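You operate a simulated robot arm through the tools that you are given. There is no shell and no other tool.

The job below is to be done with a simulated two-armed robot. You get a single attempt, and the scene is never put back.

JOB
Swap the black tip on the rod in the holder for the yellow one.
Fine: black tip into the middle of the grey case, new tip screwed tight, lid closed. Set down upright: tip.

It is judged by the outcome, as a careful person would: the job done as asked, and still so three seconds after it is handed in. It fails if anything else is knocked over, pushed out of place, dropped, spilled or broken. A push-on lid holds only when it is set on centred and level and pressed home; a screw cap is set on level and turned clockwise until tight.

ROBOT AND FRAMES
Two 7-joint arms with fingered hands on one trunk that stands fixed in place. Base frame: the origin is at the foot of the trunk, x ahead of it, y to its left, z up. Readings come in m, rad, newtons and seconds.
The left shoulder is at [0.02, 0.123, 1.212], the right one opposite. Payload 2.4 kg a hand.
Tool frame (each hand has its own): the origin (TCP) lies between the finger pads and is the grasp point; the fingertips stand 0.017 m ahead of it; z points along the fingers, y is the line along which they close. The gripper opens to 0.088 m. The gripper's body begins 0.047 m behind the TCP. The gripper is a hand of 3 fingers: y runs from the thumb to the fingers, the wrist lies at [0, 0, -0.165] in the tool frame, and closing takes about 1.5 s.
Orientation is that of the tool frame in the base frame, as a unit quaternion [w, x, y, z]. With the fingers straight down and closing along the base's y, the tool's x points along the base's -x, its y along +y and its z along -z.

CONTROLS
- The arms move only by the tool send_rows. It takes "left_moves", "right_moves" or both (then of equal length, played together; a hand with none holds still); each is a list that holds one entry, the list of rows, each a list of 6 numbers: the shift along the tool's x, y, z in units of 20 mm (1.0 is 20 mm), then the turn, a rotation vector about the tool's x, y, z in units of 6 degrees (1.0 is 6 degrees). In form: [[[dx, dy, dz, wx, wy, wz], ...]]. A call has 1 to 20 rows; each row shifts and turns the commanded pose from where the row before left it, along the tool's axes as they then stand. "left_hand" and "right_hand" are, for a hand that has rows, the opening, from 0 (shut) to 1 (fully open), set as the call begins (left out, the last holds). A call with a number of a shift or a turn outside -1 to 1 is refused whole. A row lasts 0.2 s, in which the tool goes at most 0.05 m and 0.15 rad; a call with a longer step from one row to the next is refused whole, and so is a gripper value outside its range. A pose out of reach is approached as far as the arm can. The call stops where the force on the tool passes 40 N (or 10 N more than at its start, if that is more) or the arm is blocked; 0.2 s more then pass. Each finger travels about 0.045 m/s and halts on what it meets, pressing with about 27 N; the grip force reading is that of the motor and also rises with nothing between the fingers. The clock runs only during rows and for 0.2 s after the last one: add rows that do not move to give the fingers time. The reply holds the time, the measured pose of the TCP, the force on the tool along the base axes, the opening and the grip force, in the units named above and with some noise, with the torque about the TCP (base axes, N m) and any sound that the robot's microphone picked up, and new pictures: "pictures" is both (left out), scene, wrist or none (wrist: the cameras of the hands that moved).
- Cameras (640 x 400 px; columns grow to the right, rows downward): "scene" is now at [0.0438, 0.02, 1.663]; the picture's right is [0.34, -0.94, 0.00], its down [-0.78, -0.28, -0.56] and it looks along [0.53, 0.19, -0.83] (base axes); focal length 342 px, centre (320, 200). "left" rides on the left gripper at [-0.052, 0.004, -0.066] in its tool frame; the picture's right is [-0.09, -1.00, 0.00], its down [0.78, -0.07, -0.62] and it looks along [0.62, -0.05, 0.78] (tool axes); focal length 243 px, centre (320, 200). "right" rides on the right gripper at [0.052, 0.004, -0.066] in its tool frame; the picture's right is [-0.09, 1.00, 0.00], its down [-0.78, -0.07, -0.62] and it looks along [-0.62, -0.05, 0.78] (tool axes); focal length 243 px, centre (320, 200). There is no depth. A picture from a camera that has moved, and an enlarged one, comes with that camera's place and axes in the base frame and with its lens. The place of the scene camera against the robot may be out by one fixed shift of up to 0.012 m in any direction.
- slide_trunk(by): slides the trunk up (or, below 0, down) by that many m; the arms and the scene camera ride with it, the base frame stays. It gives what a move gives, with no picture.
- set_fingers(finger1, finger2, thumb_bend, hand): sets how far each is bent, from 0 (flat) to 100 (curled in); at 30 the hand is open as for a grip, at 70 the pads meet at the TCP. One left out holds its place. A second passes; each finger stops where it meets its share of the squeeze, and holds until it gets a number again. A gripper value or a shape takes the hand back. It gives what a move gives, with no picture; readings hold the bend of each and the force on the fingers (four entries, about 0 where the hand has none), thumb and palm.
- preshape(shape, hand): the hand has 3 fingers and takes this shape, open, in about a second: jaw (thumb against the fingers, like two jaws); tri (thumb and two fingers); tip (a fingertip pinch); poke (one finger out to press); point (the index stretched); flat (the hand flat); cup (the hand cupped); fist (a fist). The gripper value then closes the fingers along that shape, each until it touches; the sizes above hold for jaw. It gives what a move gives, with no picture.
- head_to(pan, tilt): turns the head with the scene camera to pan (to the left, within 2.094 rad either way) and tilt (down, from -0.506 to 1.204), counted from straight ahead of the robot. It gives what a move gives, and a new picture of the scene camera.
- enlarge(camera, box): a new picture of the part [left, top, right, bottom] of that camera's present view, enlarged. The clock stands still meanwhile.
- sign_off(): hands the job in; it is judged then, once.

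Nothing tells you positions but the pictures and the camera data. Unless the task says otherwise, let go and move clear before handing in.

The tools are called after "Emit:" as name(argument=value, ...) on one line, values as JSON. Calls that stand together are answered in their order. send_rows: Moves the arms, as the interface text tells. Its arguments: {"type":"object","properties":{"left_moves":{"type":"array","items":{"type":"array","items":{"type":"array","items":{"type":"number"}}}},"left_hand":{"type":"number"},"right_moves":{"type":"array","items":{"type":"array","items":{"type":"array","items":{"type":"number"}}}},"right_hand":{"type":"number"},"pictures":{"type":"string","enum":["both","scene","wrist","none"]}},"required":[]} The other tools are called the same way: slide_trunk (by) slides the trunk up or down; preshape (shape, hand) gives the hand a shape; set_fingers (finger1, finger2, thumb_bend, hand) moves the fingers one by one; head_to (pan, tilt) turns the head that bears the scene camera; enlarge (camera, box) takes an enlarged picture of a part of a camera's view; sign_off () hands the job in.

At the start:

```text
t: 0.0
left_eef_pos: [0.3625, 0.2338, 1.2605]
left_orientation: [0.0, 0.0, 1.0, 0.0]
left_ft_force: [0.5, -1.0, -0.3]
left_moment: [-0.02, 0.02, -0.01]
left_gripper_width: 0.0877
left_grip_force: 0.1
left_shape: jaw
left_bend: [30.0, 30.0, 30.0]
left_finger forces: [0.0, 0.0, 0.0, 0.0, 0.0, 0.1]
right_eef_pos: [0.3247, -0.0239, 1.2796]
right_orientation: [0.001, -0.001, 1.0, 0.0]
right_ft_force: [-0.5, -1.6, -0.3]
right_moment: [0.03, 0.01, 0.0]
right_gripper_width: 0.0879
right_grip_force: 0.1
right_shape: jaw
right_bend: [30.0, 30.0, 30.0]
right_finger forces: [0.1, 0.0, 0.1, 0.0, 0.0, 0.0]
trunk travel left (down, up): [-0.425, 0.405]
head pan, tilt: [0.346, 0.97]
```

scene: 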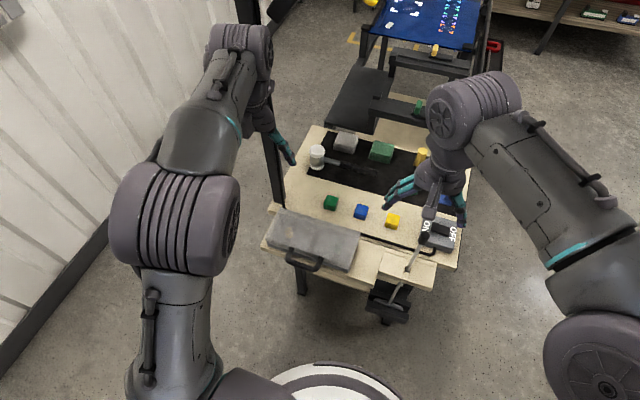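
right: 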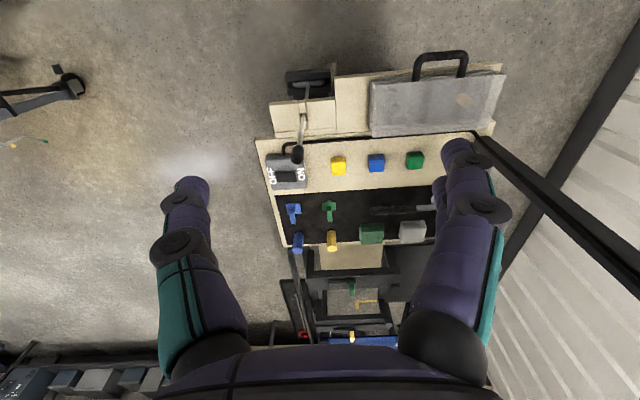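
left: 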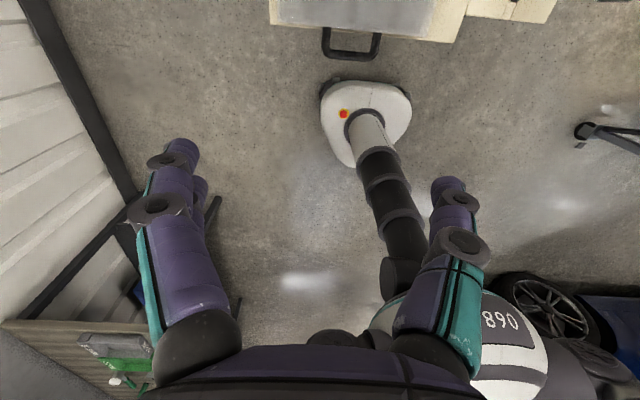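

I see a small work table ahead with a grey case (closed, handle toward me), colored cubes, a rod/holder near an ON/OFF switch, and colored parts behind. I'll look closer before moving anything.

Emit:
enlarge(camera="scene", box=[250, 180, 350, 280])

Emit:
enlarge(camera="scene", box=[350, 190, 480, 330])

Emit:
enlarge(camera="scene", box=[290, 110, 470, 240])

Emit:
enlarge(camera="right", box=[250, 40, 510, 260])

```text
4.00 times, centred on (300, 230) of scene
camera zoom: at [0.0438, 0.02, 1.663], right [0.34, -0.94, 0.0], down [-0.78, -0.28, -0.56], along [0.53, 0.19, -0.83], focal length 1368 px, centre (400, 80)
```

zoom: 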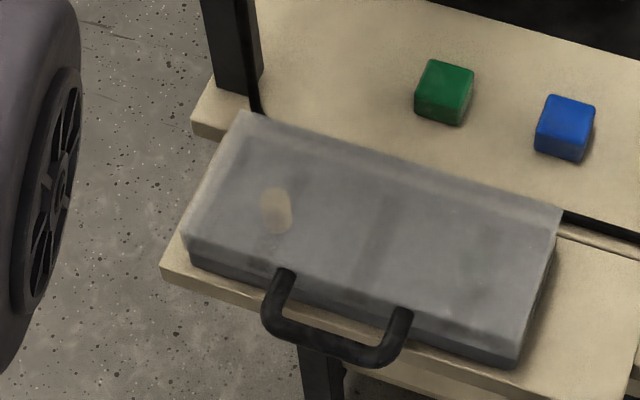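

```text
2.86 times, centred on (415, 260) of scene
camera zoom: at [0.0438, 0.02, 1.663], right [0.34, -0.94, 0.0], down [-0.78, -0.28, -0.56], along [0.53, 0.19, -0.83], focal length 977 px, centre (49, 29)
```

zoom: 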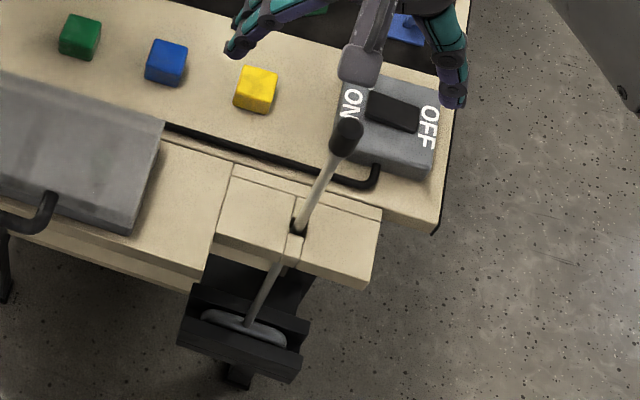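

```text
3.08 times, centred on (380, 175) of scene
camera zoom: at [0.0438, 0.02, 1.663], right [0.34, -0.94, 0.0], down [-0.78, -0.28, -0.56], along [0.53, 0.19, -0.83], focal length 1052 px, centre (135, 277)
```

zoom: 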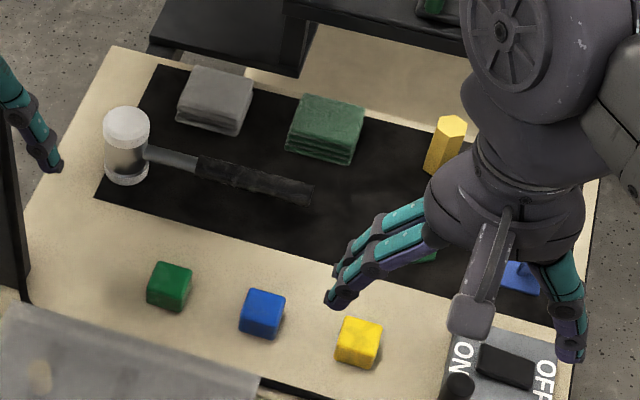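

```text
1.82 times, centred on (380, 150) of right
camera zoom: at [0.2731, -0.0181, 1.3455], right [0.08, 1.0, 0.0], down [0.78, -0.07, 0.62], along [0.62, -0.05, -0.78], focal length 441 px, centre (211, 291)
```

zoom: 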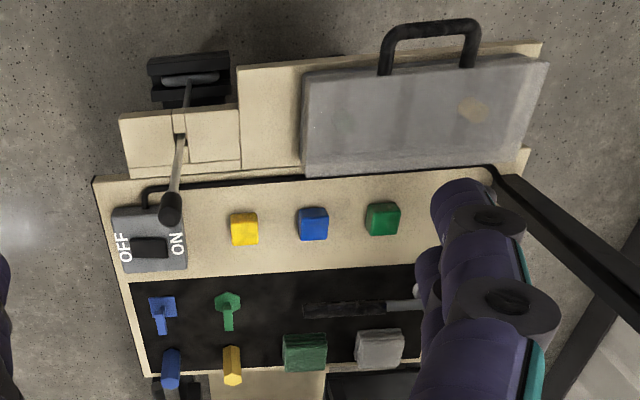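

The case seems to have a frosted lid with something tan/yellow inside it at the left; the rod stands in a black holder at the front right with a black tip on top. I'll shift the right hand sideways to clear the view and get parallax.

Emit:
send_rows(right_moves=[[[0, -1, 0, 0, 0, 0], [0, -1, 0, 0, 0, 0], [0, -1, 0, 0, 0, 0], [0, -1, 0, 0, 0, 0], [0, -1, 0, 0, 0, 0], [0, -1, 0, 0, 0, 0], [0, -1, 0, 0, 0, 0], [0, -1, 0, 0, 0, 0], [0, 0, 0, 0, 0, 0]]], pictures="both")

```text
t: 2.0
left_eef_pos: [0.3609, 0.2346, 1.2588]
left_orientation: [0.0, 0.0, 1.0, -0.002]
left_ft_force: [0.5, -0.7, 0.0]
left_moment: [-0.04, 0.01, -0.01]
left_gripper_width: 0.0878
left_grip_force: 0.1
left_shape: jaw
left_bend: [30.0, 30.0, 30.0]
left_finger forces: [0.0, 0.0, 0.0, 0.0, 0.1, 0.1]
right_eef_pos: [0.3249, -0.1829, 1.2798]
right_orientation: [0.0, -0.001, 1.0, 0.0]
right_ft_force: [0.3, -0.2, 0.1]
right_moment: [-0.03, 0.0, 0.01]
right_gripper_width: 0.0876
right_grip_force: 0.0
right_shape: jaw
right_bend: [30.0, 30.0, 30.0]
right_finger forces: [0.1, 0.0, 0.1, 0.0, 0.0, 0.0]
trunk travel left (down, up): [-0.425, 0.405]
head pan, tilt: [0.346, 0.97]
camera scene: at [0.0438, 0.0201, 1.663], right [0.34, -0.94, 0.0], down [-0.78, -0.28, -0.56], along [0.53, 0.19, -0.83], focal length 342 px, centre (320, 200)
camera right: at [0.2733, -0.178, 1.3452], right [0.08, 1.0, 0.0], down [0.78, -0.07, 0.62], along [0.62, -0.05, -0.78], focal length 243 px, centre (320, 200)
```

scene: 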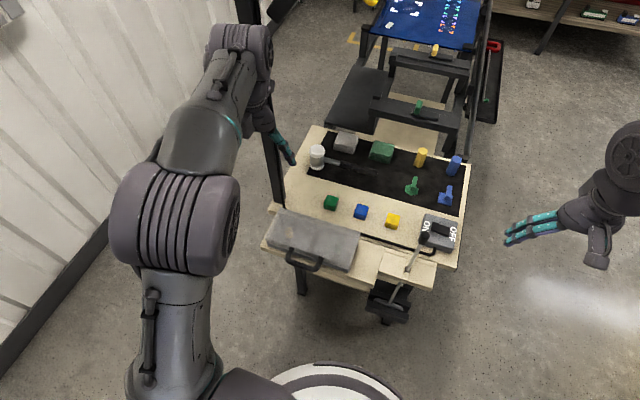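
right: 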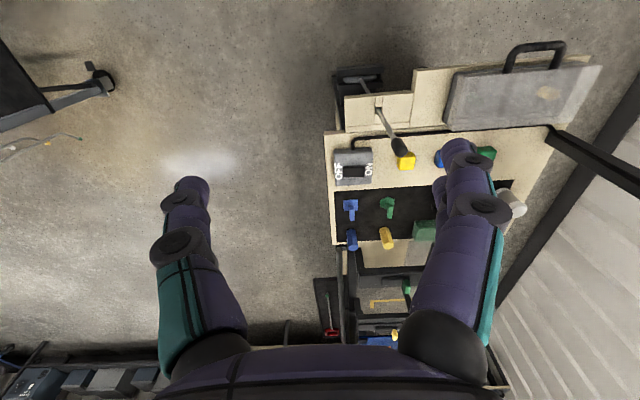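

Parallax puts the rod vertical near (0.45, -0.07) with its tip top around z≈1.0, and the table top at roughly z≈0.83. The hands need to come lower and closer, so I'll slide the trunk down partway and look again.

Emit:
send_rows(left_moves=[[[0, 1, 0, 0, 0, 0], [0, 1, 0, 0, 0, 0], [0, 1, 0, 0, 0, 0], [0, 1, 0, 0, 0, 0]]], pictures="none")

Emit:
slide_trunk(by=-0.2)

Emit:
head_to(pan=0.15, tilt=1.0)

```text
t: 3.0
left_eef_pos: [0.3622, 0.3139, 1.259]
left_orientation: [0.0, -0.001, 1.0, 0.0]
left_ft_force: [-0.3, -0.1, 0.2]
left_moment: [0.01, 0.02, 0.02]
left_gripper_width: 0.0881
left_grip_force: 0.0
left_shape: jaw
left_bend: [30.0, 30.0, 30.0]
left_finger forces: [0.0, 0.0, 0.1, 0.1, 0.1, 0.1]
right_eef_pos: [0.325, -0.1838, 1.2791]
right_orientation: [0.001, -0.001, 1.0, 0.0]
right_ft_force: [0.8, -0.9, 0.5]
right_moment: [0.0, -0.03, 0.0]
right_gripper_width: 0.0879
right_grip_force: 0.1
right_shape: jaw
right_bend: [30.0, 30.0, 30.0]
right_finger forces: [0.0, 0.0, 0.0, 0.0, 0.0, 0.1]
trunk travel left (down, up): [-0.425, 0.405]
head pan, tilt: [0.346, 0.97]
```

```text
t: 5.2
left_eef_pos: [0.3616, 0.3148, 1.0596]
left_orientation: [0.0, 0.0, 1.0, 0.0]
left_ft_force: [-0.7, -0.2, 0.6]
left_moment: [-0.01, 0.02, 0.02]
left_gripper_width: 0.0879
left_grip_force: 0.0
left_shape: jaw
left_bend: [30.0, 30.0, 30.0]
left_finger forces: [0.1, 0.1, 0.1, 0.1, 0.0, 0.0]
right_eef_pos: [0.3248, -0.1838, 1.0784]
right_orientation: [0.001, -0.001, 1.0, 0.0]
right_ft_force: [-0.9, -0.7, 1.3]
right_moment: [0.01, 0.03, 0.01]
right_gripper_width: 0.088
right_grip_force: 0.0
right_shape: jaw
right_bend: [30.0, 30.0, 30.0]
right_finger forces: [0.0, 0.0, 0.0, 0.0, 0.1, 0.0]
trunk travel left (down, up): [-0.225, 0.605]
head pan, tilt: [0.346, 0.97]
```

```text
t: 5.9
left_eef_pos: [0.3622, 0.3132, 1.06]
left_orientation: [0.0, 0.0, 1.0, 0.0]
left_ft_force: [0.5, -0.2, 0.4]
left_moment: [0.04, 0.02, -0.04]
left_gripper_width: 0.0879
left_grip_force: 0.0
left_shape: jaw
left_bend: [30.0, 30.0, 30.0]
left_finger forces: [0.0, 0.0, 0.1, 0.1, 0.0, 0.0]
right_eef_pos: [0.3253, -0.1823, 1.0789]
right_orientation: [0.001, -0.001, 1.0, 0.0]
right_ft_force: [1.0, 0.2, -0.1]
right_moment: [-0.01, -0.02, -0.01]
right_gripper_width: 0.0878
right_grip_force: 0.0
right_shape: jaw
right_bend: [30.0, 30.0, 30.0]
right_finger forces: [0.0, 0.0, 0.0, 0.0, 0.1, 0.1]
trunk travel left (down, up): [-0.225, 0.605]
head pan, tilt: [0.15, 1.0]
camera scene: at [0.0454, 0.0062, 1.4609], right [0.15, -0.99, 0.0], down [-0.83, -0.13, -0.54], along [0.53, 0.08, -0.84], focal length 342 px, centre (320, 200)
```

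scene: 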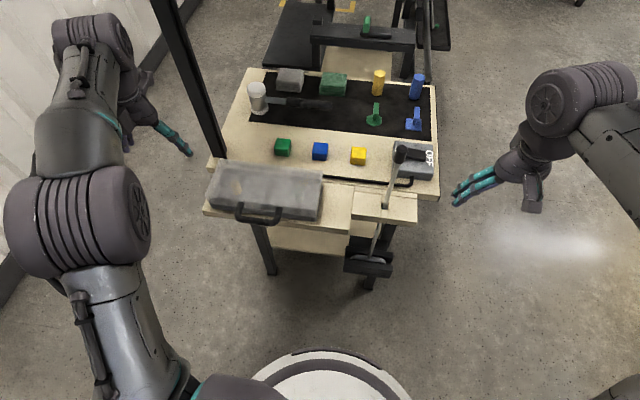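

The table is small, with a black post at its left corner that the left arm must avoid. I'll zoom in on case, rod and holder from here.

Emit:
enlarge(camera="scene", box=[200, 140, 340, 240])

Emit:
enlarge(camera="scene", box=[330, 130, 450, 290])

Emit:
enlarge(camera="right", box=[280, 0, 640, 250])

Emit:
enlarge(camera="left", box=[0, 0, 640, 400])

```text
4.00 times, centred on (270, 190) of scene
camera zoom: at [0.0454, 0.0062, 1.4609], right [0.15, -0.99, 0.0], down [-0.83, -0.13, -0.54], along [0.53, 0.08, -0.84], focal length 1368 px, centre (520, 240)
```

zoom: 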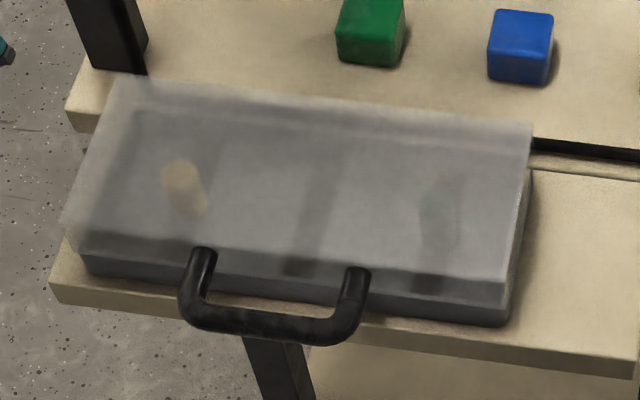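

```text
2.50 times, centred on (390, 210) of scene
camera zoom: at [0.0454, 0.0062, 1.4609], right [0.15, -0.99, 0.0], down [-0.83, -0.13, -0.54], along [0.53, 0.08, -0.84], focal length 855 px, centre (145, 175)
```

zoom: 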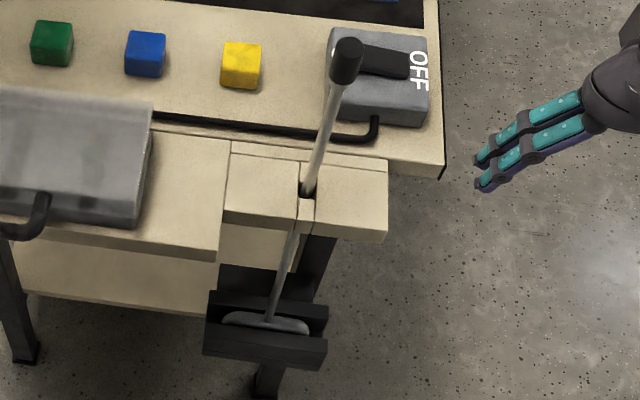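

```text
1.60 times, centred on (460, 125) of right
camera zoom: at [0.2732, -0.1779, 1.1452], right [0.08, 1.0, 0.0], down [0.78, -0.07, 0.62], along [0.62, -0.05, -0.78], focal length 388 px, centre (96, 320)
```

zoom: 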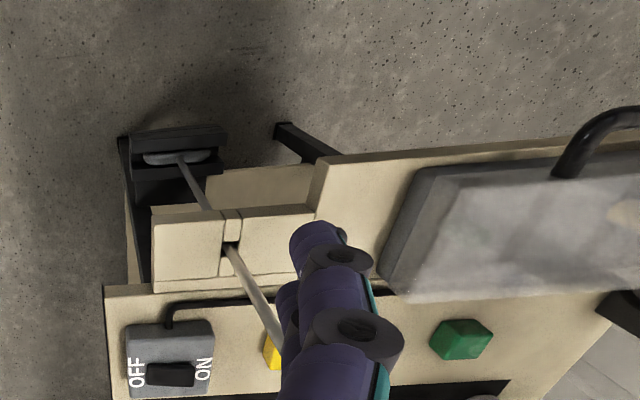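

```text
1.00 times, centred on (320, 200) of left (not enlarged: the box is as wide or as high as the picture)
camera zoom: at [0.415, 0.3185, 1.125], right [0.09, -1.0, 0.0], down [-0.78, -0.07, 0.62], along [-0.62, -0.05, -0.78], focal length 243 px, centre (320, 200)
```

zoom: 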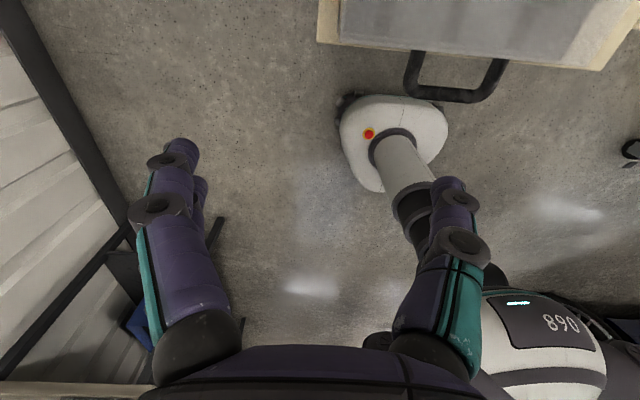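

The case is a grey tray under a frosted lid with the tan-yellow tip in its left part; the rod runs down to a black clamp. I'll bring the right hand's camera near the rod for a close look, staying above and behind it.

Emit:
send_rows(right_moves=[[[0, 0, -1, 0, 0, 0], [0, 0, -1, 0, 0, 0], [0, 1, 0, 0, 0, 0], [0, 1, 0, 0, 0, 0], [0, 1, 0, 0, 0, 0], [0, 1, 0, 0, 0, 0], [0, 1, 0, 0, 0, 0], [0, 1, 0, 0, 0, 0], [0, 0, 0, 0, 0, 0]]], pictures="both")

```text
t: 7.9
left_eef_pos: [0.3618, 0.3137, 1.0602]
left_orientation: [0.001, 0.001, 1.0, -0.001]
left_ft_force: [-0.2, -0.5, -0.4]
left_moment: [-0.04, -0.03, 0.02]
left_gripper_width: 0.0876
left_grip_force: 0.0
left_shape: jaw
left_bend: [30.0, 30.0, 30.0]
left_finger forces: [0.1, 0.1, 0.1, 0.1, 0.0, 0.0]
right_eef_pos: [0.3251, -0.0629, 1.1197]
right_orientation: [0.0, -0.001, 1.0, 0.0]
right_ft_force: [0.1, 0.2, 0.2]
right_moment: [0.03, 0.0, 0.02]
right_gripper_width: 0.088
right_grip_force: 0.1
right_shape: jaw
right_bend: [30.0, 30.0, 30.0]
right_finger forces: [0.0, 0.0, 0.0, 0.1, 0.0, 0.1]
trunk travel left (down, up): [-0.225, 0.605]
head pan, tilt: [0.15, 1.0]
camera scene: at [0.0454, 0.0062, 1.4609], right [0.15, -0.99, 0.0], down [-0.83, -0.13, -0.54], along [0.53, 0.08, -0.84], focal length 342 px, centre (320, 200)
camera right: at [0.2734, -0.0582, 1.1853], right [0.08, 1.0, 0.0], down [0.78, -0.07, 0.62], along [0.62, -0.05, -0.78], focal length 243 px, centre (320, 200)
```

scene: 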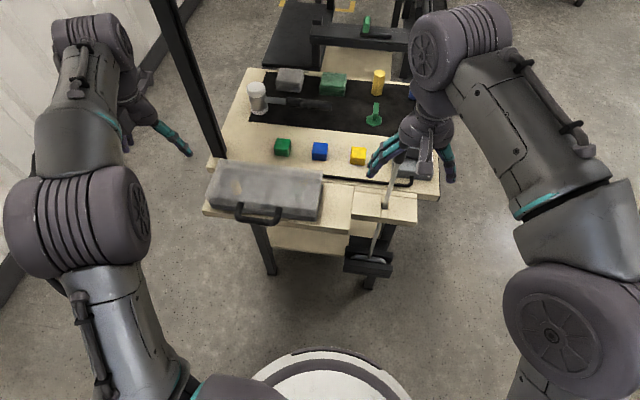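
right: 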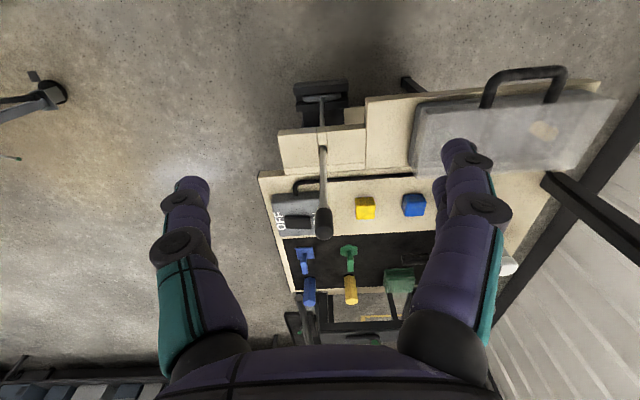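

The black tip shows between the fingers at about (0.45, -0.07, 1.0). Zooming in on tip, rod and case from this camera.

Emit:
enlarge(camera="right", box=[270, 110, 390, 260])

Emit:
enlarge(camera="right", box=[390, 50, 640, 200])

```text
2.67 times, centred on (330, 185) of right
camera zoom: at [0.2734, -0.0582, 1.1853], right [0.08, 1.0, 0.0], down [0.78, -0.07, 0.62], along [0.62, -0.05, -0.78], focal length 647 px, centre (293, 240)
```

zoom: 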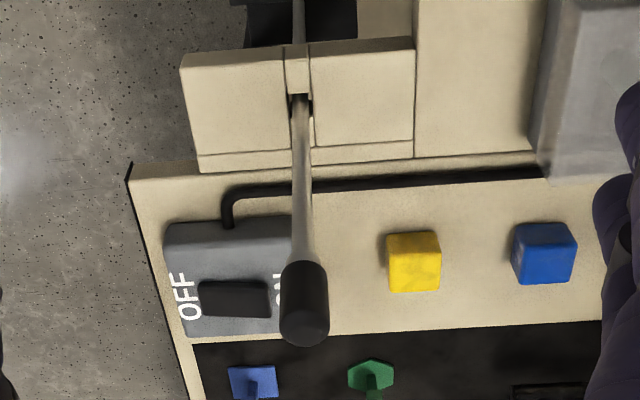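

```text
2.56 times, centred on (515, 125) of right
camera zoom: at [0.2734, -0.0582, 1.1853], right [0.08, 1.0, 0.0], down [0.78, -0.07, 0.62], along [0.62, -0.05, -0.78], focal length 621 px, centre (-179, 392)
```

zoom: 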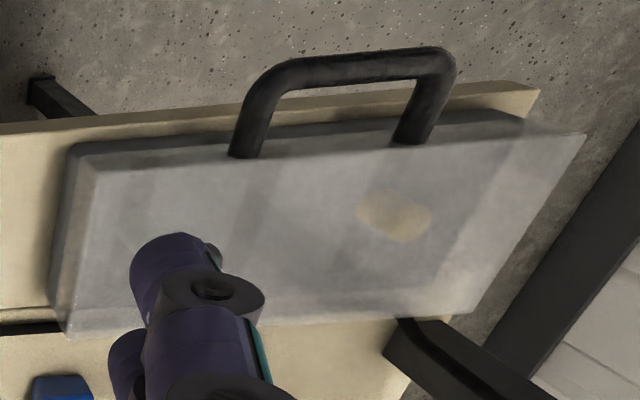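

The handle bar is at about (0.35, 0.18, 0.87), the case spans x≈0.39–0.49, y≈0.065–0.29, and it has three bays seen through the frost. I'll swing the right camera in front of the case to see how the lid and handle are attached.

Emit:
send_rows(right_moves=[[[1, 0, 0, 0, 0, 0], [1, 0, 0, 0, 0, 0], [1, 0, 0, 0, 0, 0], [1, 0, 0, 0, 0, 0], [1, 1, 0, 0, 0, 0], [0, 1, 0, 0, 0, 0], [0, 1, 0, 0, 0, 0], [0, 1, 0, 0, 0, 0], [0, 1, 0, 0, 0, 0], [0, 1, 0, 0, 0, 0], [0, 1, 0, 0, -1, 0], [0, 1, 0, 0, -1, 0], [0, 1, 0, 0, -1, 0], [0, 1, 0, 0, -1, 0], [0, 1, 0, 0, -1, 0], [0, 0, 0, 0, 0, 0]]], pictures="both")

```text
t: 11.3
left_eef_pos: [0.3607, 0.314, 1.0599]
left_orientation: [0.0, 0.0, 1.0, 0.0]
left_ft_force: [0.8, -0.4, -0.6]
left_moment: [0.0, -0.01, -0.02]
left_gripper_width: 0.0879
left_grip_force: 0.0
left_shape: jaw
left_bend: [30.0, 30.0, 30.0]
left_finger forces: [0.1, 0.0, 0.1, 0.0, 0.0, 0.1]
right_eef_pos: [0.2394, 0.1353, 1.1465]
right_orientation: [0.252, -0.004, 0.968, 0.009]
right_ft_force: [-0.4, 0.6, 0.6]
right_moment: [0.01, 0.03, -0.01]
right_gripper_width: 0.0882
right_grip_force: 0.0
right_shape: jaw
right_bend: [30.0, 30.0, 30.0]
right_finger forces: [0.0, 0.0, 0.0, 0.1, 0.0, 0.0]
right hand out of reach, approached as far as the arm can: row 15
trunk travel left (down, up): [-0.225, 0.605]
head pan, tilt: [0.15, 1.0]
camera scene: at [0.0454, 0.0065, 1.4609], right [0.15, -0.99, 0.0], down [-0.83, -0.13, -0.54], along [0.53, 0.08, -0.84], focal length 342 px, centre (320, 200)
camera right: at [0.1608, 0.1394, 1.1795], right [0.06, 1.0, 0.06], down [0.38, -0.08, 0.92], along [0.92, -0.04, -0.38], focal length 243 px, centre (320, 200)
```

scene: 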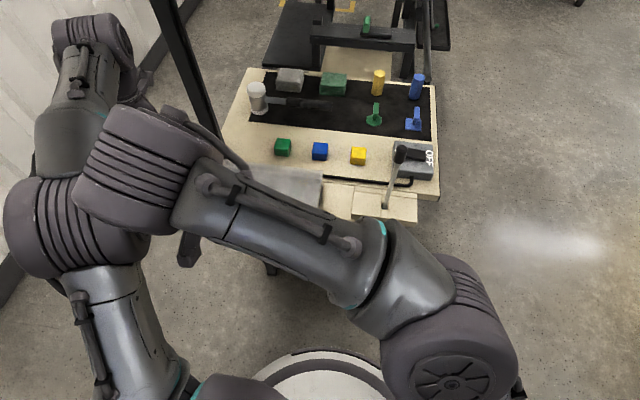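
right: 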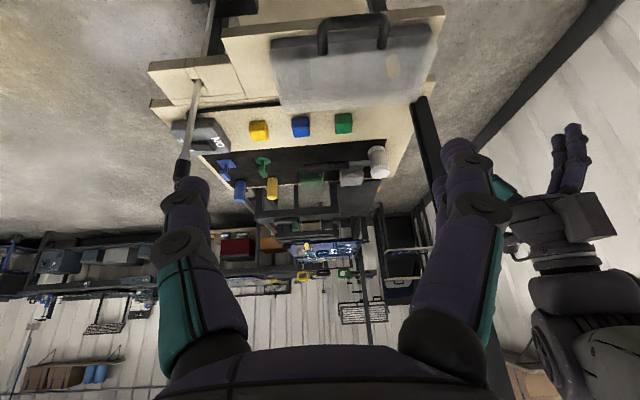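

The right arm is at its limit here, but the case front is visible. I'll zoom in on it.

Emit:
enlarge(camera="right", box=[250, 0, 450, 125])

Emit:
enlarge(camera="right", box=[140, 50, 400, 210])

```text
3.20 times, centred on (350, 62) of right
camera zoom: at [0.1608, 0.1394, 1.1795], right [0.06, 1.0, 0.06], down [0.38, -0.08, 0.92], along [0.92, -0.04, -0.38], focal length 776 px, centre (224, 640)
```

zoom: 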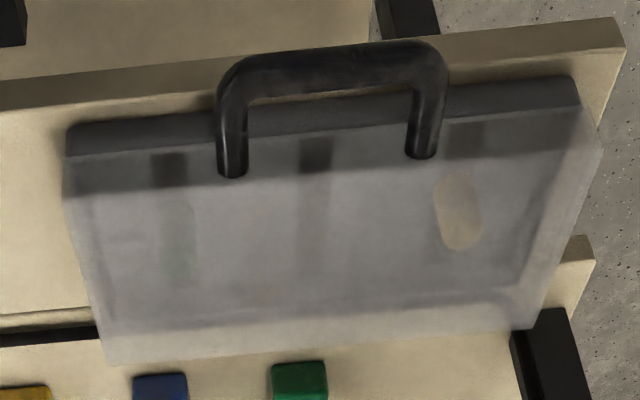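

```text
2.46 times, centred on (270, 130) of right
camera zoom: at [0.1608, 0.1394, 1.1795], right [0.06, 1.0, 0.06], down [0.38, -0.08, 0.92], along [0.92, -0.04, -0.38], focal length 597 px, centre (443, 372)
```

zoom: 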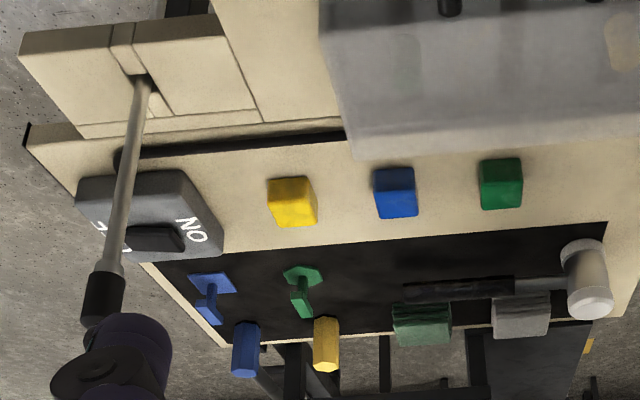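

Through the frost I make out three bays: the tan-yellow tip in the left one (y≈0.25), a faint greenish tip in the right one, and an empty middle bay. The handle is fixed to the lid's front, so the lid most likely hinges at the back. I'll withdraw the right hand and turn the left hand 90° to grip the handle bar.

Emit:
send_rows(right_moves=[[[0, -1, 0, 0, 1, 0], [0, -1, 0, 0, 1, 0], [0, -1, 0, 0, 1, 0], [0, -1, 0, 0, 1, 0], [0, -1, 0, 0, 1, 0], [0, -1, 0, 0, 0, 0], [0, -1, 0, 0, 0, 0], [0, -1, 0, 0, 0, 0], [0, -1, 0, 0, 0, 0], [0, -1, 0, 0, 0, 0], [0, -1, 0, 0, 0, 0], [0, -1, 0, 0, 0, 0], [0, -1, 0, 0, 0, 0], [0, -1, 0, 0, 0, 0], [0, -1, 0, 0, 0, 0], [0, -1, 0, 0, 0, 0], [0, -1, 0, 0, 0, 0]]], pictures="none")

Emit:
send_rows(left_moves=[[[0.8, 0, 0, 0, 0, 1], [0, 0, 0, 0, 0, 1], [0, 0, 0, 0, 0, 1], [0, 0, 0, 0, 0, 1], [0, 0, 0, 0, 0, 1], [0, 0, 0, 0, 0, 1], [0, 0, 0, 0, 0, 1], [0, 0, 0, 0, 0, 1], [0, 0, 0, 0, 0, 1], [0, 0, 0, 0, 0, 1], [0, 0, 0, 0, 0, 1], [0, 0, 0, 0, 0, 1], [0, 0, 0, 0, 0, 1], [0, 0, 0, 0, 0, 1], [0, 0, 0, 0, 0, 1], [0, 0, 0, 0, 0, 0]]], pictures="both")

```text
t: 14.9
left_eef_pos: [0.3634, 0.3139, 1.0596]
left_orientation: [0.0, -0.001, 1.0, 0.0]
left_ft_force: [-0.6, -0.4, 0.5]
left_moment: [0.02, 0.01, 0.0]
left_gripper_width: 0.0882
left_grip_force: 0.1
left_shape: jaw
left_bend: [30.0, 30.0, 30.0]
left_finger forces: [0.0, 0.1, 0.0, 0.0, 0.0, 0.1]
right_eef_pos: [0.2401, -0.2047, 1.1458]
right_orientation: [0.002, -0.002, 1.0, -0.001]
right_ft_force: [0.5, 0.2, -0.4]
right_moment: [0.0, -0.04, 0.02]
right_gripper_width: 0.088
right_grip_force: 0.2
right_shape: jaw
right_bend: [30.0, 30.0, 30.0]
right_finger forces: [0.0, 0.0, 0.1, 0.0, 0.0, 0.0]
trunk travel left (down, up): [-0.225, 0.605]
head pan, tilt: [0.15, 1.0]
```

```text
t: 18.3
left_eef_pos: [0.3465, 0.3139, 1.0578]
left_orientation: [-0.001, 0.708, 0.706, 0.001]
left_ft_force: [-0.3, -1.0, -0.8]
left_moment: [0.01, 0.0, 0.0]
left_gripper_width: 0.0881
left_grip_force: 0.0
left_shape: jaw
left_bend: [30.0, 30.0, 30.0]
left_finger forces: [0.1, 0.0, 0.0, 0.1, 0.0, 0.0]
right_eef_pos: [0.24, -0.2038, 1.1463]
right_orientation: [0.0, -0.001, 1.0, 0.0]
right_ft_force: [0.2, -0.3, 0.5]
right_moment: [-0.02, 0.0, -0.01]
right_gripper_width: 0.088
right_grip_force: 0.1
right_shape: jaw
right_bend: [30.0, 30.0, 30.0]
right_finger forces: [0.0, 0.1, 0.0, 0.0, 0.1, 0.1]
trunk travel left (down, up): [-0.225, 0.605]
head pan, tilt: [0.15, 1.0]
camera scene: at [0.0454, 0.0061, 1.4609], right [0.15, -0.99, 0.0], down [-0.83, -0.13, -0.54], along [0.53, 0.08, -0.84], focal length 342 px, centre (320, 200)
camera left: at [0.3513, 0.2617, 1.1249], right [-1.0, -0.08, 0.0], down [-0.07, 0.78, 0.62], along [-0.05, 0.62, -0.78], focal length 243 px, centre (320, 200)
```

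scene: 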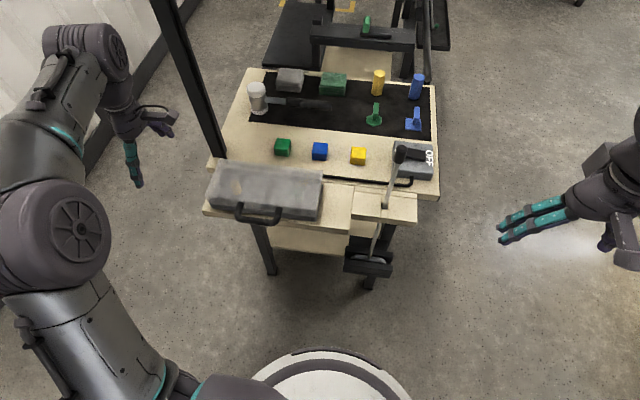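
left: 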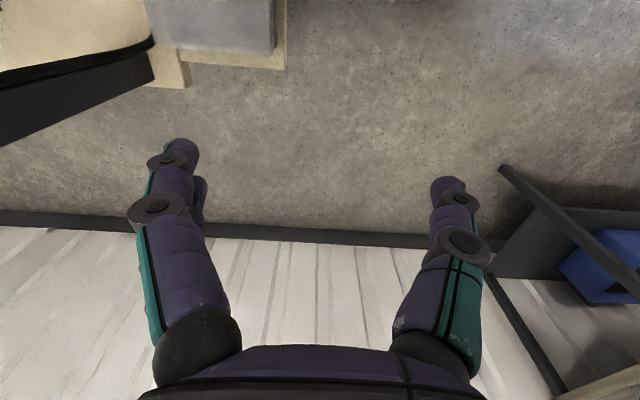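

The left hand is now turned so it closes along x. I'll move it over the handle, partly closed, and look from its camera before descending.

Emit:
send_rows(left_moves=[[[-1, 0, 0, 0, 0, 0], [-1, 0, 0, 0, 0, 0], [-1, 0, 0, 0, 0, 0], [-1, 0, 0, 0, 0, 0], [-1, 0, 0, 0, 0, 0], [-1, 0, 0, 0, 0, 0], [-0.7, 0, 0, 0, 0, 0], [0, 0, 1, 0, 0, 0], [0, 0, 1, 0, 0, 0], [0, 0, 1, 0, 0, 0], [0, 0, 0, 0, 0, 0], [0, 0, 0, 0, 0, 0]]], left_hand=0.5, pictures="both")

```text
t: 20.9
left_eef_pos: [0.3452, 0.1808, 1.0004]
left_orientation: [0.0, 0.707, 0.707, 0.0]
left_ft_force: [-0.7, -0.8, -0.3]
left_moment: [0.03, 0.02, -0.02]
left_gripper_width: 0.0446
left_grip_force: 0.0
left_shape: jaw
left_bend: [72.0, 72.0, 70.0]
left_finger forces: [0.0, 0.0, 0.0, 0.1, 0.0, 0.0]
right_eef_pos: [0.2386, -0.2047, 1.1462]
right_orientation: [0.001, -0.001, 1.0, 0.0]
right_ft_force: [0.3, -0.1, -0.8]
right_moment: [0.0, 0.02, 0.02]
right_gripper_width: 0.0881
right_grip_force: 0.1
right_shape: jaw
right_bend: [30.0, 30.0, 30.0]
right_finger forces: [0.0, 0.0, 0.1, 0.0, 0.1, 0.0]
trunk travel left (down, up): [-0.225, 0.605]
head pan, tilt: [0.15, 1.0]
camera scene: at [0.0454, 0.0061, 1.4609], right [0.15, -0.99, 0.0], down [-0.83, -0.13, -0.54], along [0.53, 0.08, -0.84], focal length 342 px, centre (320, 200)
camera left: at [0.351, 0.1278, 1.0653], right [-1.0, -0.09, 0.0], down [-0.07, 0.78, 0.62], along [-0.05, 0.62, -0.78], focal length 243 px, centre (320, 200)
```

scene: 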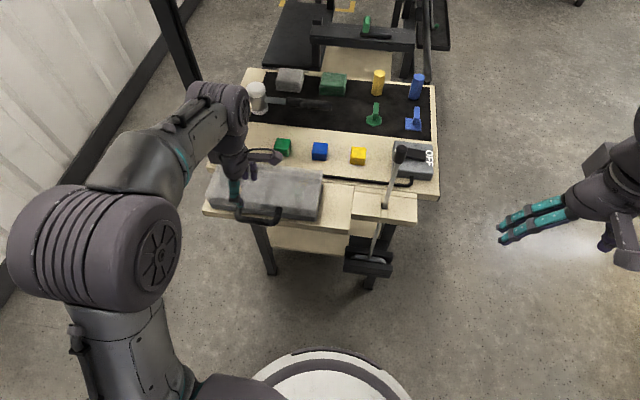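
left: 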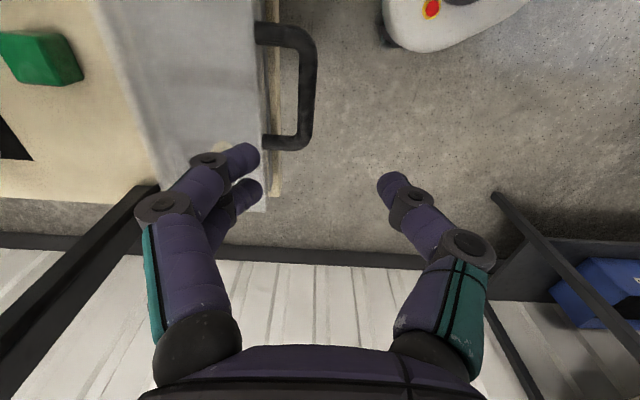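

Emit:
enlarge(camera="left", box=[120, 0, 440, 200])

Emit:
enlarge(camera="scene", box=[195, 130, 335, 230])

```text
2.00 times, centred on (280, 100) of left
camera zoom: at [0.351, 0.1278, 1.0653], right [-1.0, -0.09, 0.0], down [-0.07, 0.78, 0.62], along [-0.05, 0.62, -0.78], focal length 485 px, centre (400, 400)
```

zoom: 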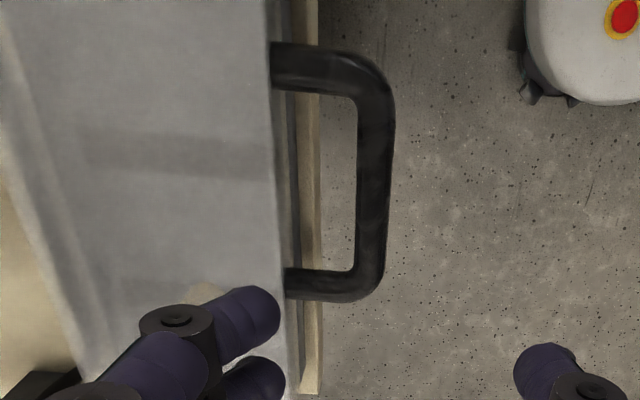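

```text
4.00 times, centred on (265, 180) of scene
camera zoom: at [0.0454, 0.0061, 1.4609], right [0.15, -0.99, 0.0], down [-0.83, -0.13, -0.54], along [0.53, 0.08, -0.84], focal length 1368 px, centre (540, 280)
```

zoom: 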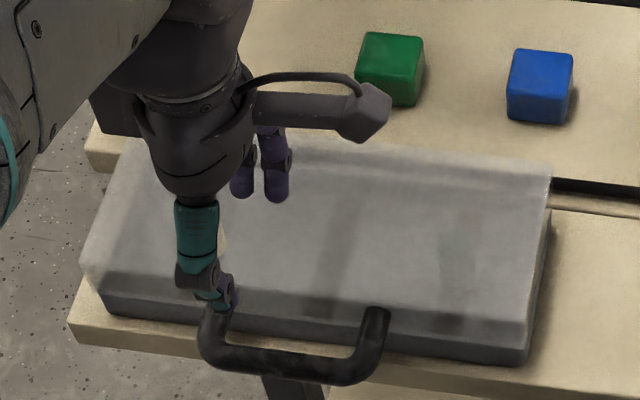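

The bar is about 13 mm thick at x≈0.357, with roughly 23 mm between it and the lid front. I'll narrow the opening, shift slightly forward and descend just above the bar, then check.

Emit:
send_rows(left_moves=[[[0, 0.45, 0, 0, 0, 0], [0, 0, 0, 0, 0, 0], [0, 0, 0, 0, 0, 0], [0, 0, 1, 0, 0, 0], [0, 0, 1, 0, 0, 0], [0, 0, 1, 0, 0, 0], [0, 0, 1, 0, 0, 0], [0, 0, 0, 0, 0, 0]]], left_hand=0.36, pictures="wrist")

Emit:
enlarge(camera="left", box=[120, 0, 440, 200])

Emit:
enlarge(camera="scene", box=[195, 130, 335, 230])

```text
t: 22.7
left_eef_pos: [0.3561, 0.1792, 0.9185]
left_orientation: [-0.001, 0.707, 0.707, 0.0]
left_ft_force: [-0.2, 0.0, -0.3]
left_moment: [-0.02, 0.03, 0.0]
left_gripper_width: 0.032
left_grip_force: 0.0
left_shape: jaw
left_bend: [73.0, 73.0, 70.0]
left_finger forces: [0.0, 0.1, 0.0, 0.0, 0.0, 0.1]
right_eef_pos: [0.2393, -0.2028, 1.1453]
right_orientation: [0.001, -0.001, 1.0, -0.001]
right_ft_force: [0.0, -0.1, 0.5]
right_moment: [0.02, -0.01, -0.03]
right_gripper_width: 0.0879
right_grip_force: 0.1
right_shape: jaw
right_bend: [30.0, 30.0, 30.0]
right_finger forces: [0.1, 0.0, 0.1, 0.0, 0.1, 0.0]
trunk travel left (down, up): [-0.225, 0.605]
head pan, tilt: [0.15, 1.0]
camera left: at [0.361, 0.1278, 0.984], right [-1.0, -0.09, 0.0], down [-0.07, 0.78, 0.62], along [-0.05, 0.62, -0.78], focal length 243 px, centre (320, 200)
```

left: 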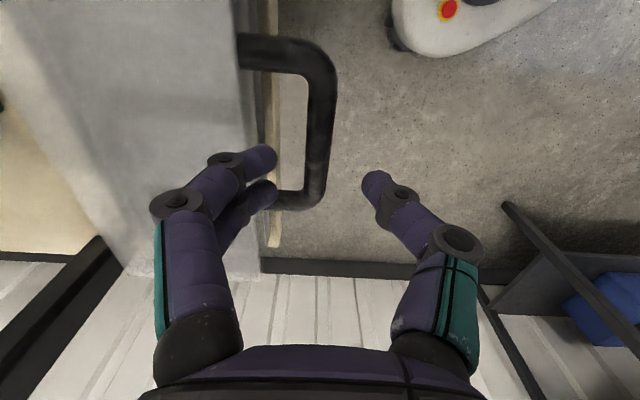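

```text
2.00 times, centred on (280, 100) of left
camera zoom: at [0.361, 0.1278, 0.984], right [-1.0, -0.09, 0.0], down [-0.07, 0.78, 0.62], along [-0.05, 0.62, -0.78], focal length 485 px, centre (400, 400)
```

zoom: 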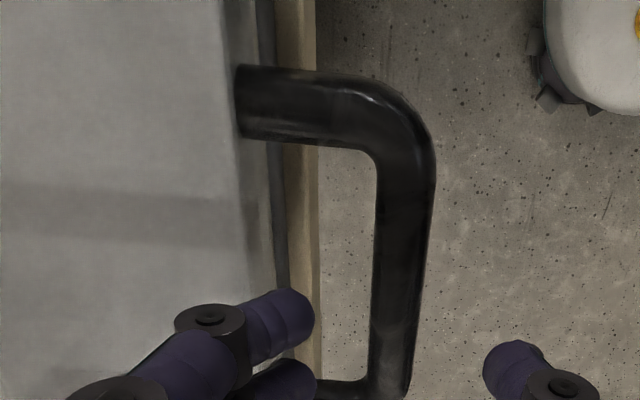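

```text
4.00 times, centred on (265, 180) of scene
camera zoom: at [0.0454, 0.0061, 1.4609], right [0.15, -0.99, 0.0], down [-0.83, -0.13, -0.54], along [0.53, 0.08, -0.84], focal length 1368 px, centre (540, 280)
```

zoom: 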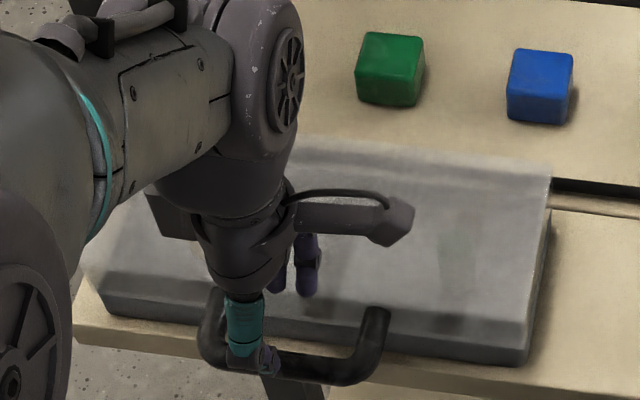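

The bar is at about x 0.357, z 0.873. I'll tighten the opening slightly, descend so the pads straddle the bar, then close.

Emit:
send_rows(left_moves=[[[0, 0, 0, 0, 0, 0], [0, 0, 0, 0, 0, 0], [0, 0, 0.6, 0, 0, 0], [0, 0, 0.6, 0, 0, 0], [0, 0, 0.6, 0, 0, 0], [0, 0, 0.4, 0, 0, 0], [0, 0, 0, 0, 0, 0]]], left_hand=0.3, pictures="wrist")

Emit:
enlarge(camera="scene", box=[195, 130, 335, 230])

```text
t: 24.3
left_eef_pos: [0.3562, 0.1799, 0.8758]
left_orientation: [-0.001, 0.707, 0.708, 0.0]
left_ft_force: [-0.4, 0.2, 0.0]
left_moment: [0.0, 0.01, -0.01]
left_gripper_width: 0.0264
left_grip_force: 0.0
left_shape: jaw
left_bend: [73.0, 73.0, 70.0]
left_finger forces: [0.0, 0.1, 0.0, 0.1, 0.0, 0.0]
right_eef_pos: [0.2407, -0.2046, 1.1461]
right_orientation: [0.001, -0.001, 1.0, 0.0]
right_ft_force: [-0.4, -0.5, 0.1]
right_moment: [0.01, -0.03, -0.02]
right_gripper_width: 0.088
right_grip_force: 0.1
right_shape: jaw
right_bend: [30.0, 30.0, 30.0]
right_finger forces: [0.0, 0.0, 0.1, 0.0, 0.0, 0.1]
trunk travel left (down, up): [-0.225, 0.605]
head pan, tilt: [0.15, 1.0]
camera left: at [0.3607, 0.1279, 0.9408], right [-1.0, -0.09, 0.0], down [-0.07, 0.78, 0.62], along [-0.05, 0.62, -0.78], focal length 243 px, centre (320, 200)
```

left: 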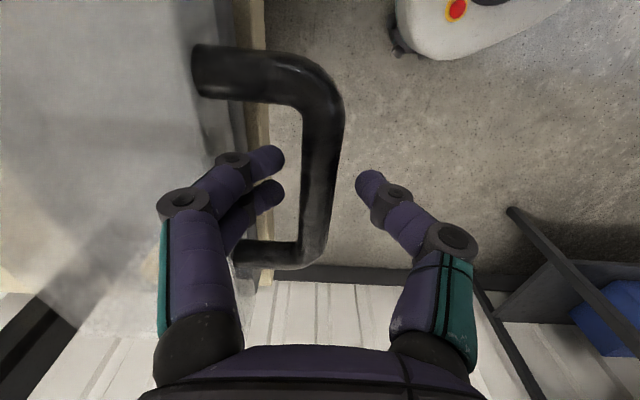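

```text
4.00 times, centred on (265, 180) of scene
camera zoom: at [0.0454, 0.0061, 1.4609], right [0.15, -0.99, 0.0], down [-0.83, -0.13, -0.54], along [0.53, 0.08, -0.84], focal length 1368 px, centre (540, 280)
```

zoom: 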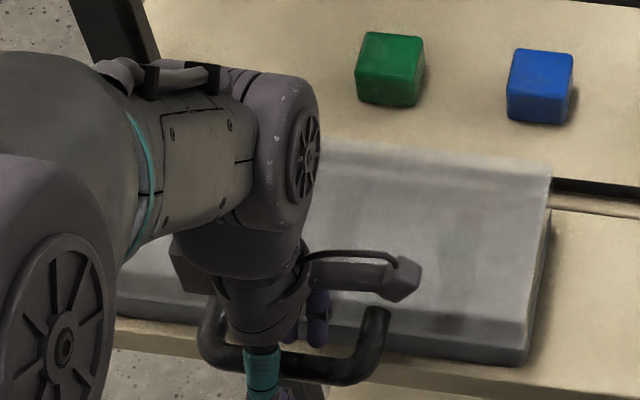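

The bar sits between finger and thumb, a few millimetres below the pads' centre. I'll go down 6 mm more and close on the bar.

Emit:
send_rows(left_moves=[[[0, 0, 0.3, 0, 0, 0], [0, 0, 0, 0, 0, 0]]], pictures="none")

Emit:
send_rows(left_moves=[[[0, 0, 0, 0, 0, 0], [0, 0, 0, 0, 0, 0], [0, 0, 0, 0, 0, 0], [0, 0, 0, 0, 0, 0], [0, 0, 0, 0, 0, 0]]], left_hand=0.0, pictures="wrist")

```text
t: 24.9
left_eef_pos: [0.3548, 0.1789, 0.8693]
left_orientation: [0.0, 0.708, 0.706, 0.0]
left_ft_force: [0.5, 0.6, 0.4]
left_moment: [0.02, -0.04, 0.03]
left_gripper_width: 0.0266
left_grip_force: 0.1
left_shape: jaw
left_bend: [73.0, 73.0, 70.0]
left_finger forces: [0.0, 0.1, 0.1, 0.0, 0.1, 0.1]
right_eef_pos: [0.2398, -0.2056, 1.1469]
right_orientation: [0.001, -0.001, 1.0, 0.0]
right_ft_force: [0.5, 0.1, 0.6]
right_moment: [0.02, 0.01, 0.03]
right_gripper_width: 0.0876
right_grip_force: 0.1
right_shape: jaw
right_bend: [30.0, 30.0, 30.0]
right_finger forces: [0.0, 0.0, 0.0, 0.1, 0.1, 0.0]
trunk travel left (down, up): [-0.225, 0.605]
head pan, tilt: [0.15, 1.0]
```

```text
t: 26.1
left_eef_pos: [0.3549, 0.1802, 0.8694]
left_orientation: [0.002, 0.707, 0.707, 0.0]
left_ft_force: [1.3, -0.1, -0.9]
left_moment: [-0.02, -0.01, 0.0]
left_gripper_width: 0.0003
left_grip_force: 27.0
left_shape: jaw
left_bend: [73.0, 73.0, 79.0]
left_finger forces: [7.6, 7.4, 0.0, 0.0, 20.0, 0.1]
right_eef_pos: [0.2399, -0.2047, 1.1462]
right_orientation: [0.001, 0.0, 1.0, -0.001]
right_ft_force: [-0.5, 0.0, -0.5]
right_moment: [0.01, -0.03, -0.01]
right_gripper_width: 0.0877
right_grip_force: 0.0
right_shape: jaw
right_bend: [30.0, 30.0, 30.0]
right_finger forces: [0.0, 0.0, 0.0, 0.0, 0.1, 0.0]
trunk travel left (down, up): [-0.225, 0.605]
head pan, tilt: [0.15, 1.0]
camera left: at [0.3608, 0.1279, 0.9347], right [-1.0, -0.09, 0.0], down [-0.07, 0.78, 0.62], along [-0.05, 0.62, -0.78], focal length 243 px, centre (320, 200)
```

left: 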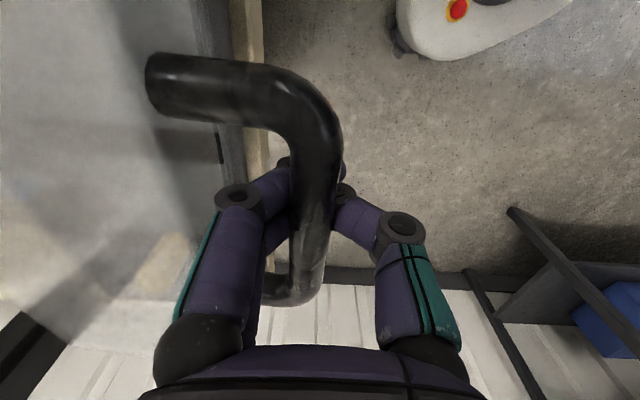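

The fingers closed fully beneath the bar, so the bar now rides on the closed fingers like a hook, and the lid seems slightly raised. Let me look from the scene camera.

Emit:
enlarge(camera="scene", box=[195, 130, 335, 230])

Emit:
enlarge(camera="left", box=[120, 0, 440, 200])

```text
4.00 times, centred on (265, 180) of scene
camera zoom: at [0.0458, 0.0061, 1.4609], right [0.15, -0.99, 0.0], down [-0.83, -0.13, -0.54], along [0.53, 0.08, -0.84], focal length 1368 px, centre (540, 280)
```

zoom: 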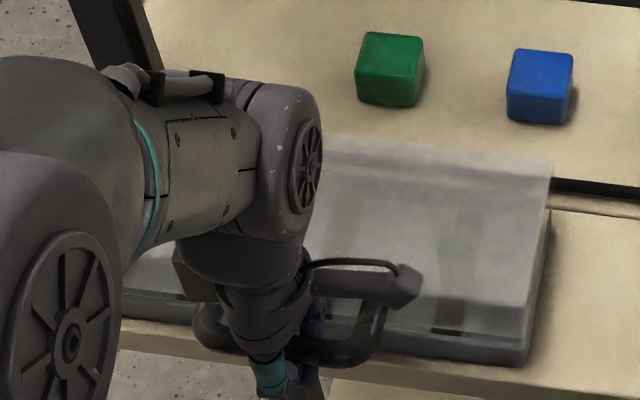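

```text
2.00 times, centred on (280, 100) of left
camera zoom: at [0.3608, 0.1279, 0.9347], right [-1.0, -0.09, 0.0], down [-0.07, 0.78, 0.62], along [-0.05, 0.62, -0.78], focal length 485 px, centre (400, 400)
```

zoom: 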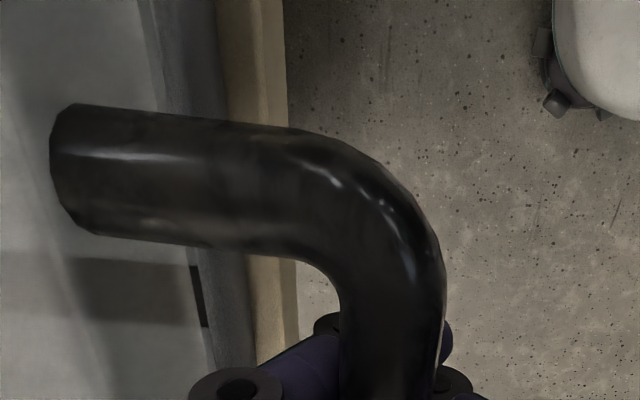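

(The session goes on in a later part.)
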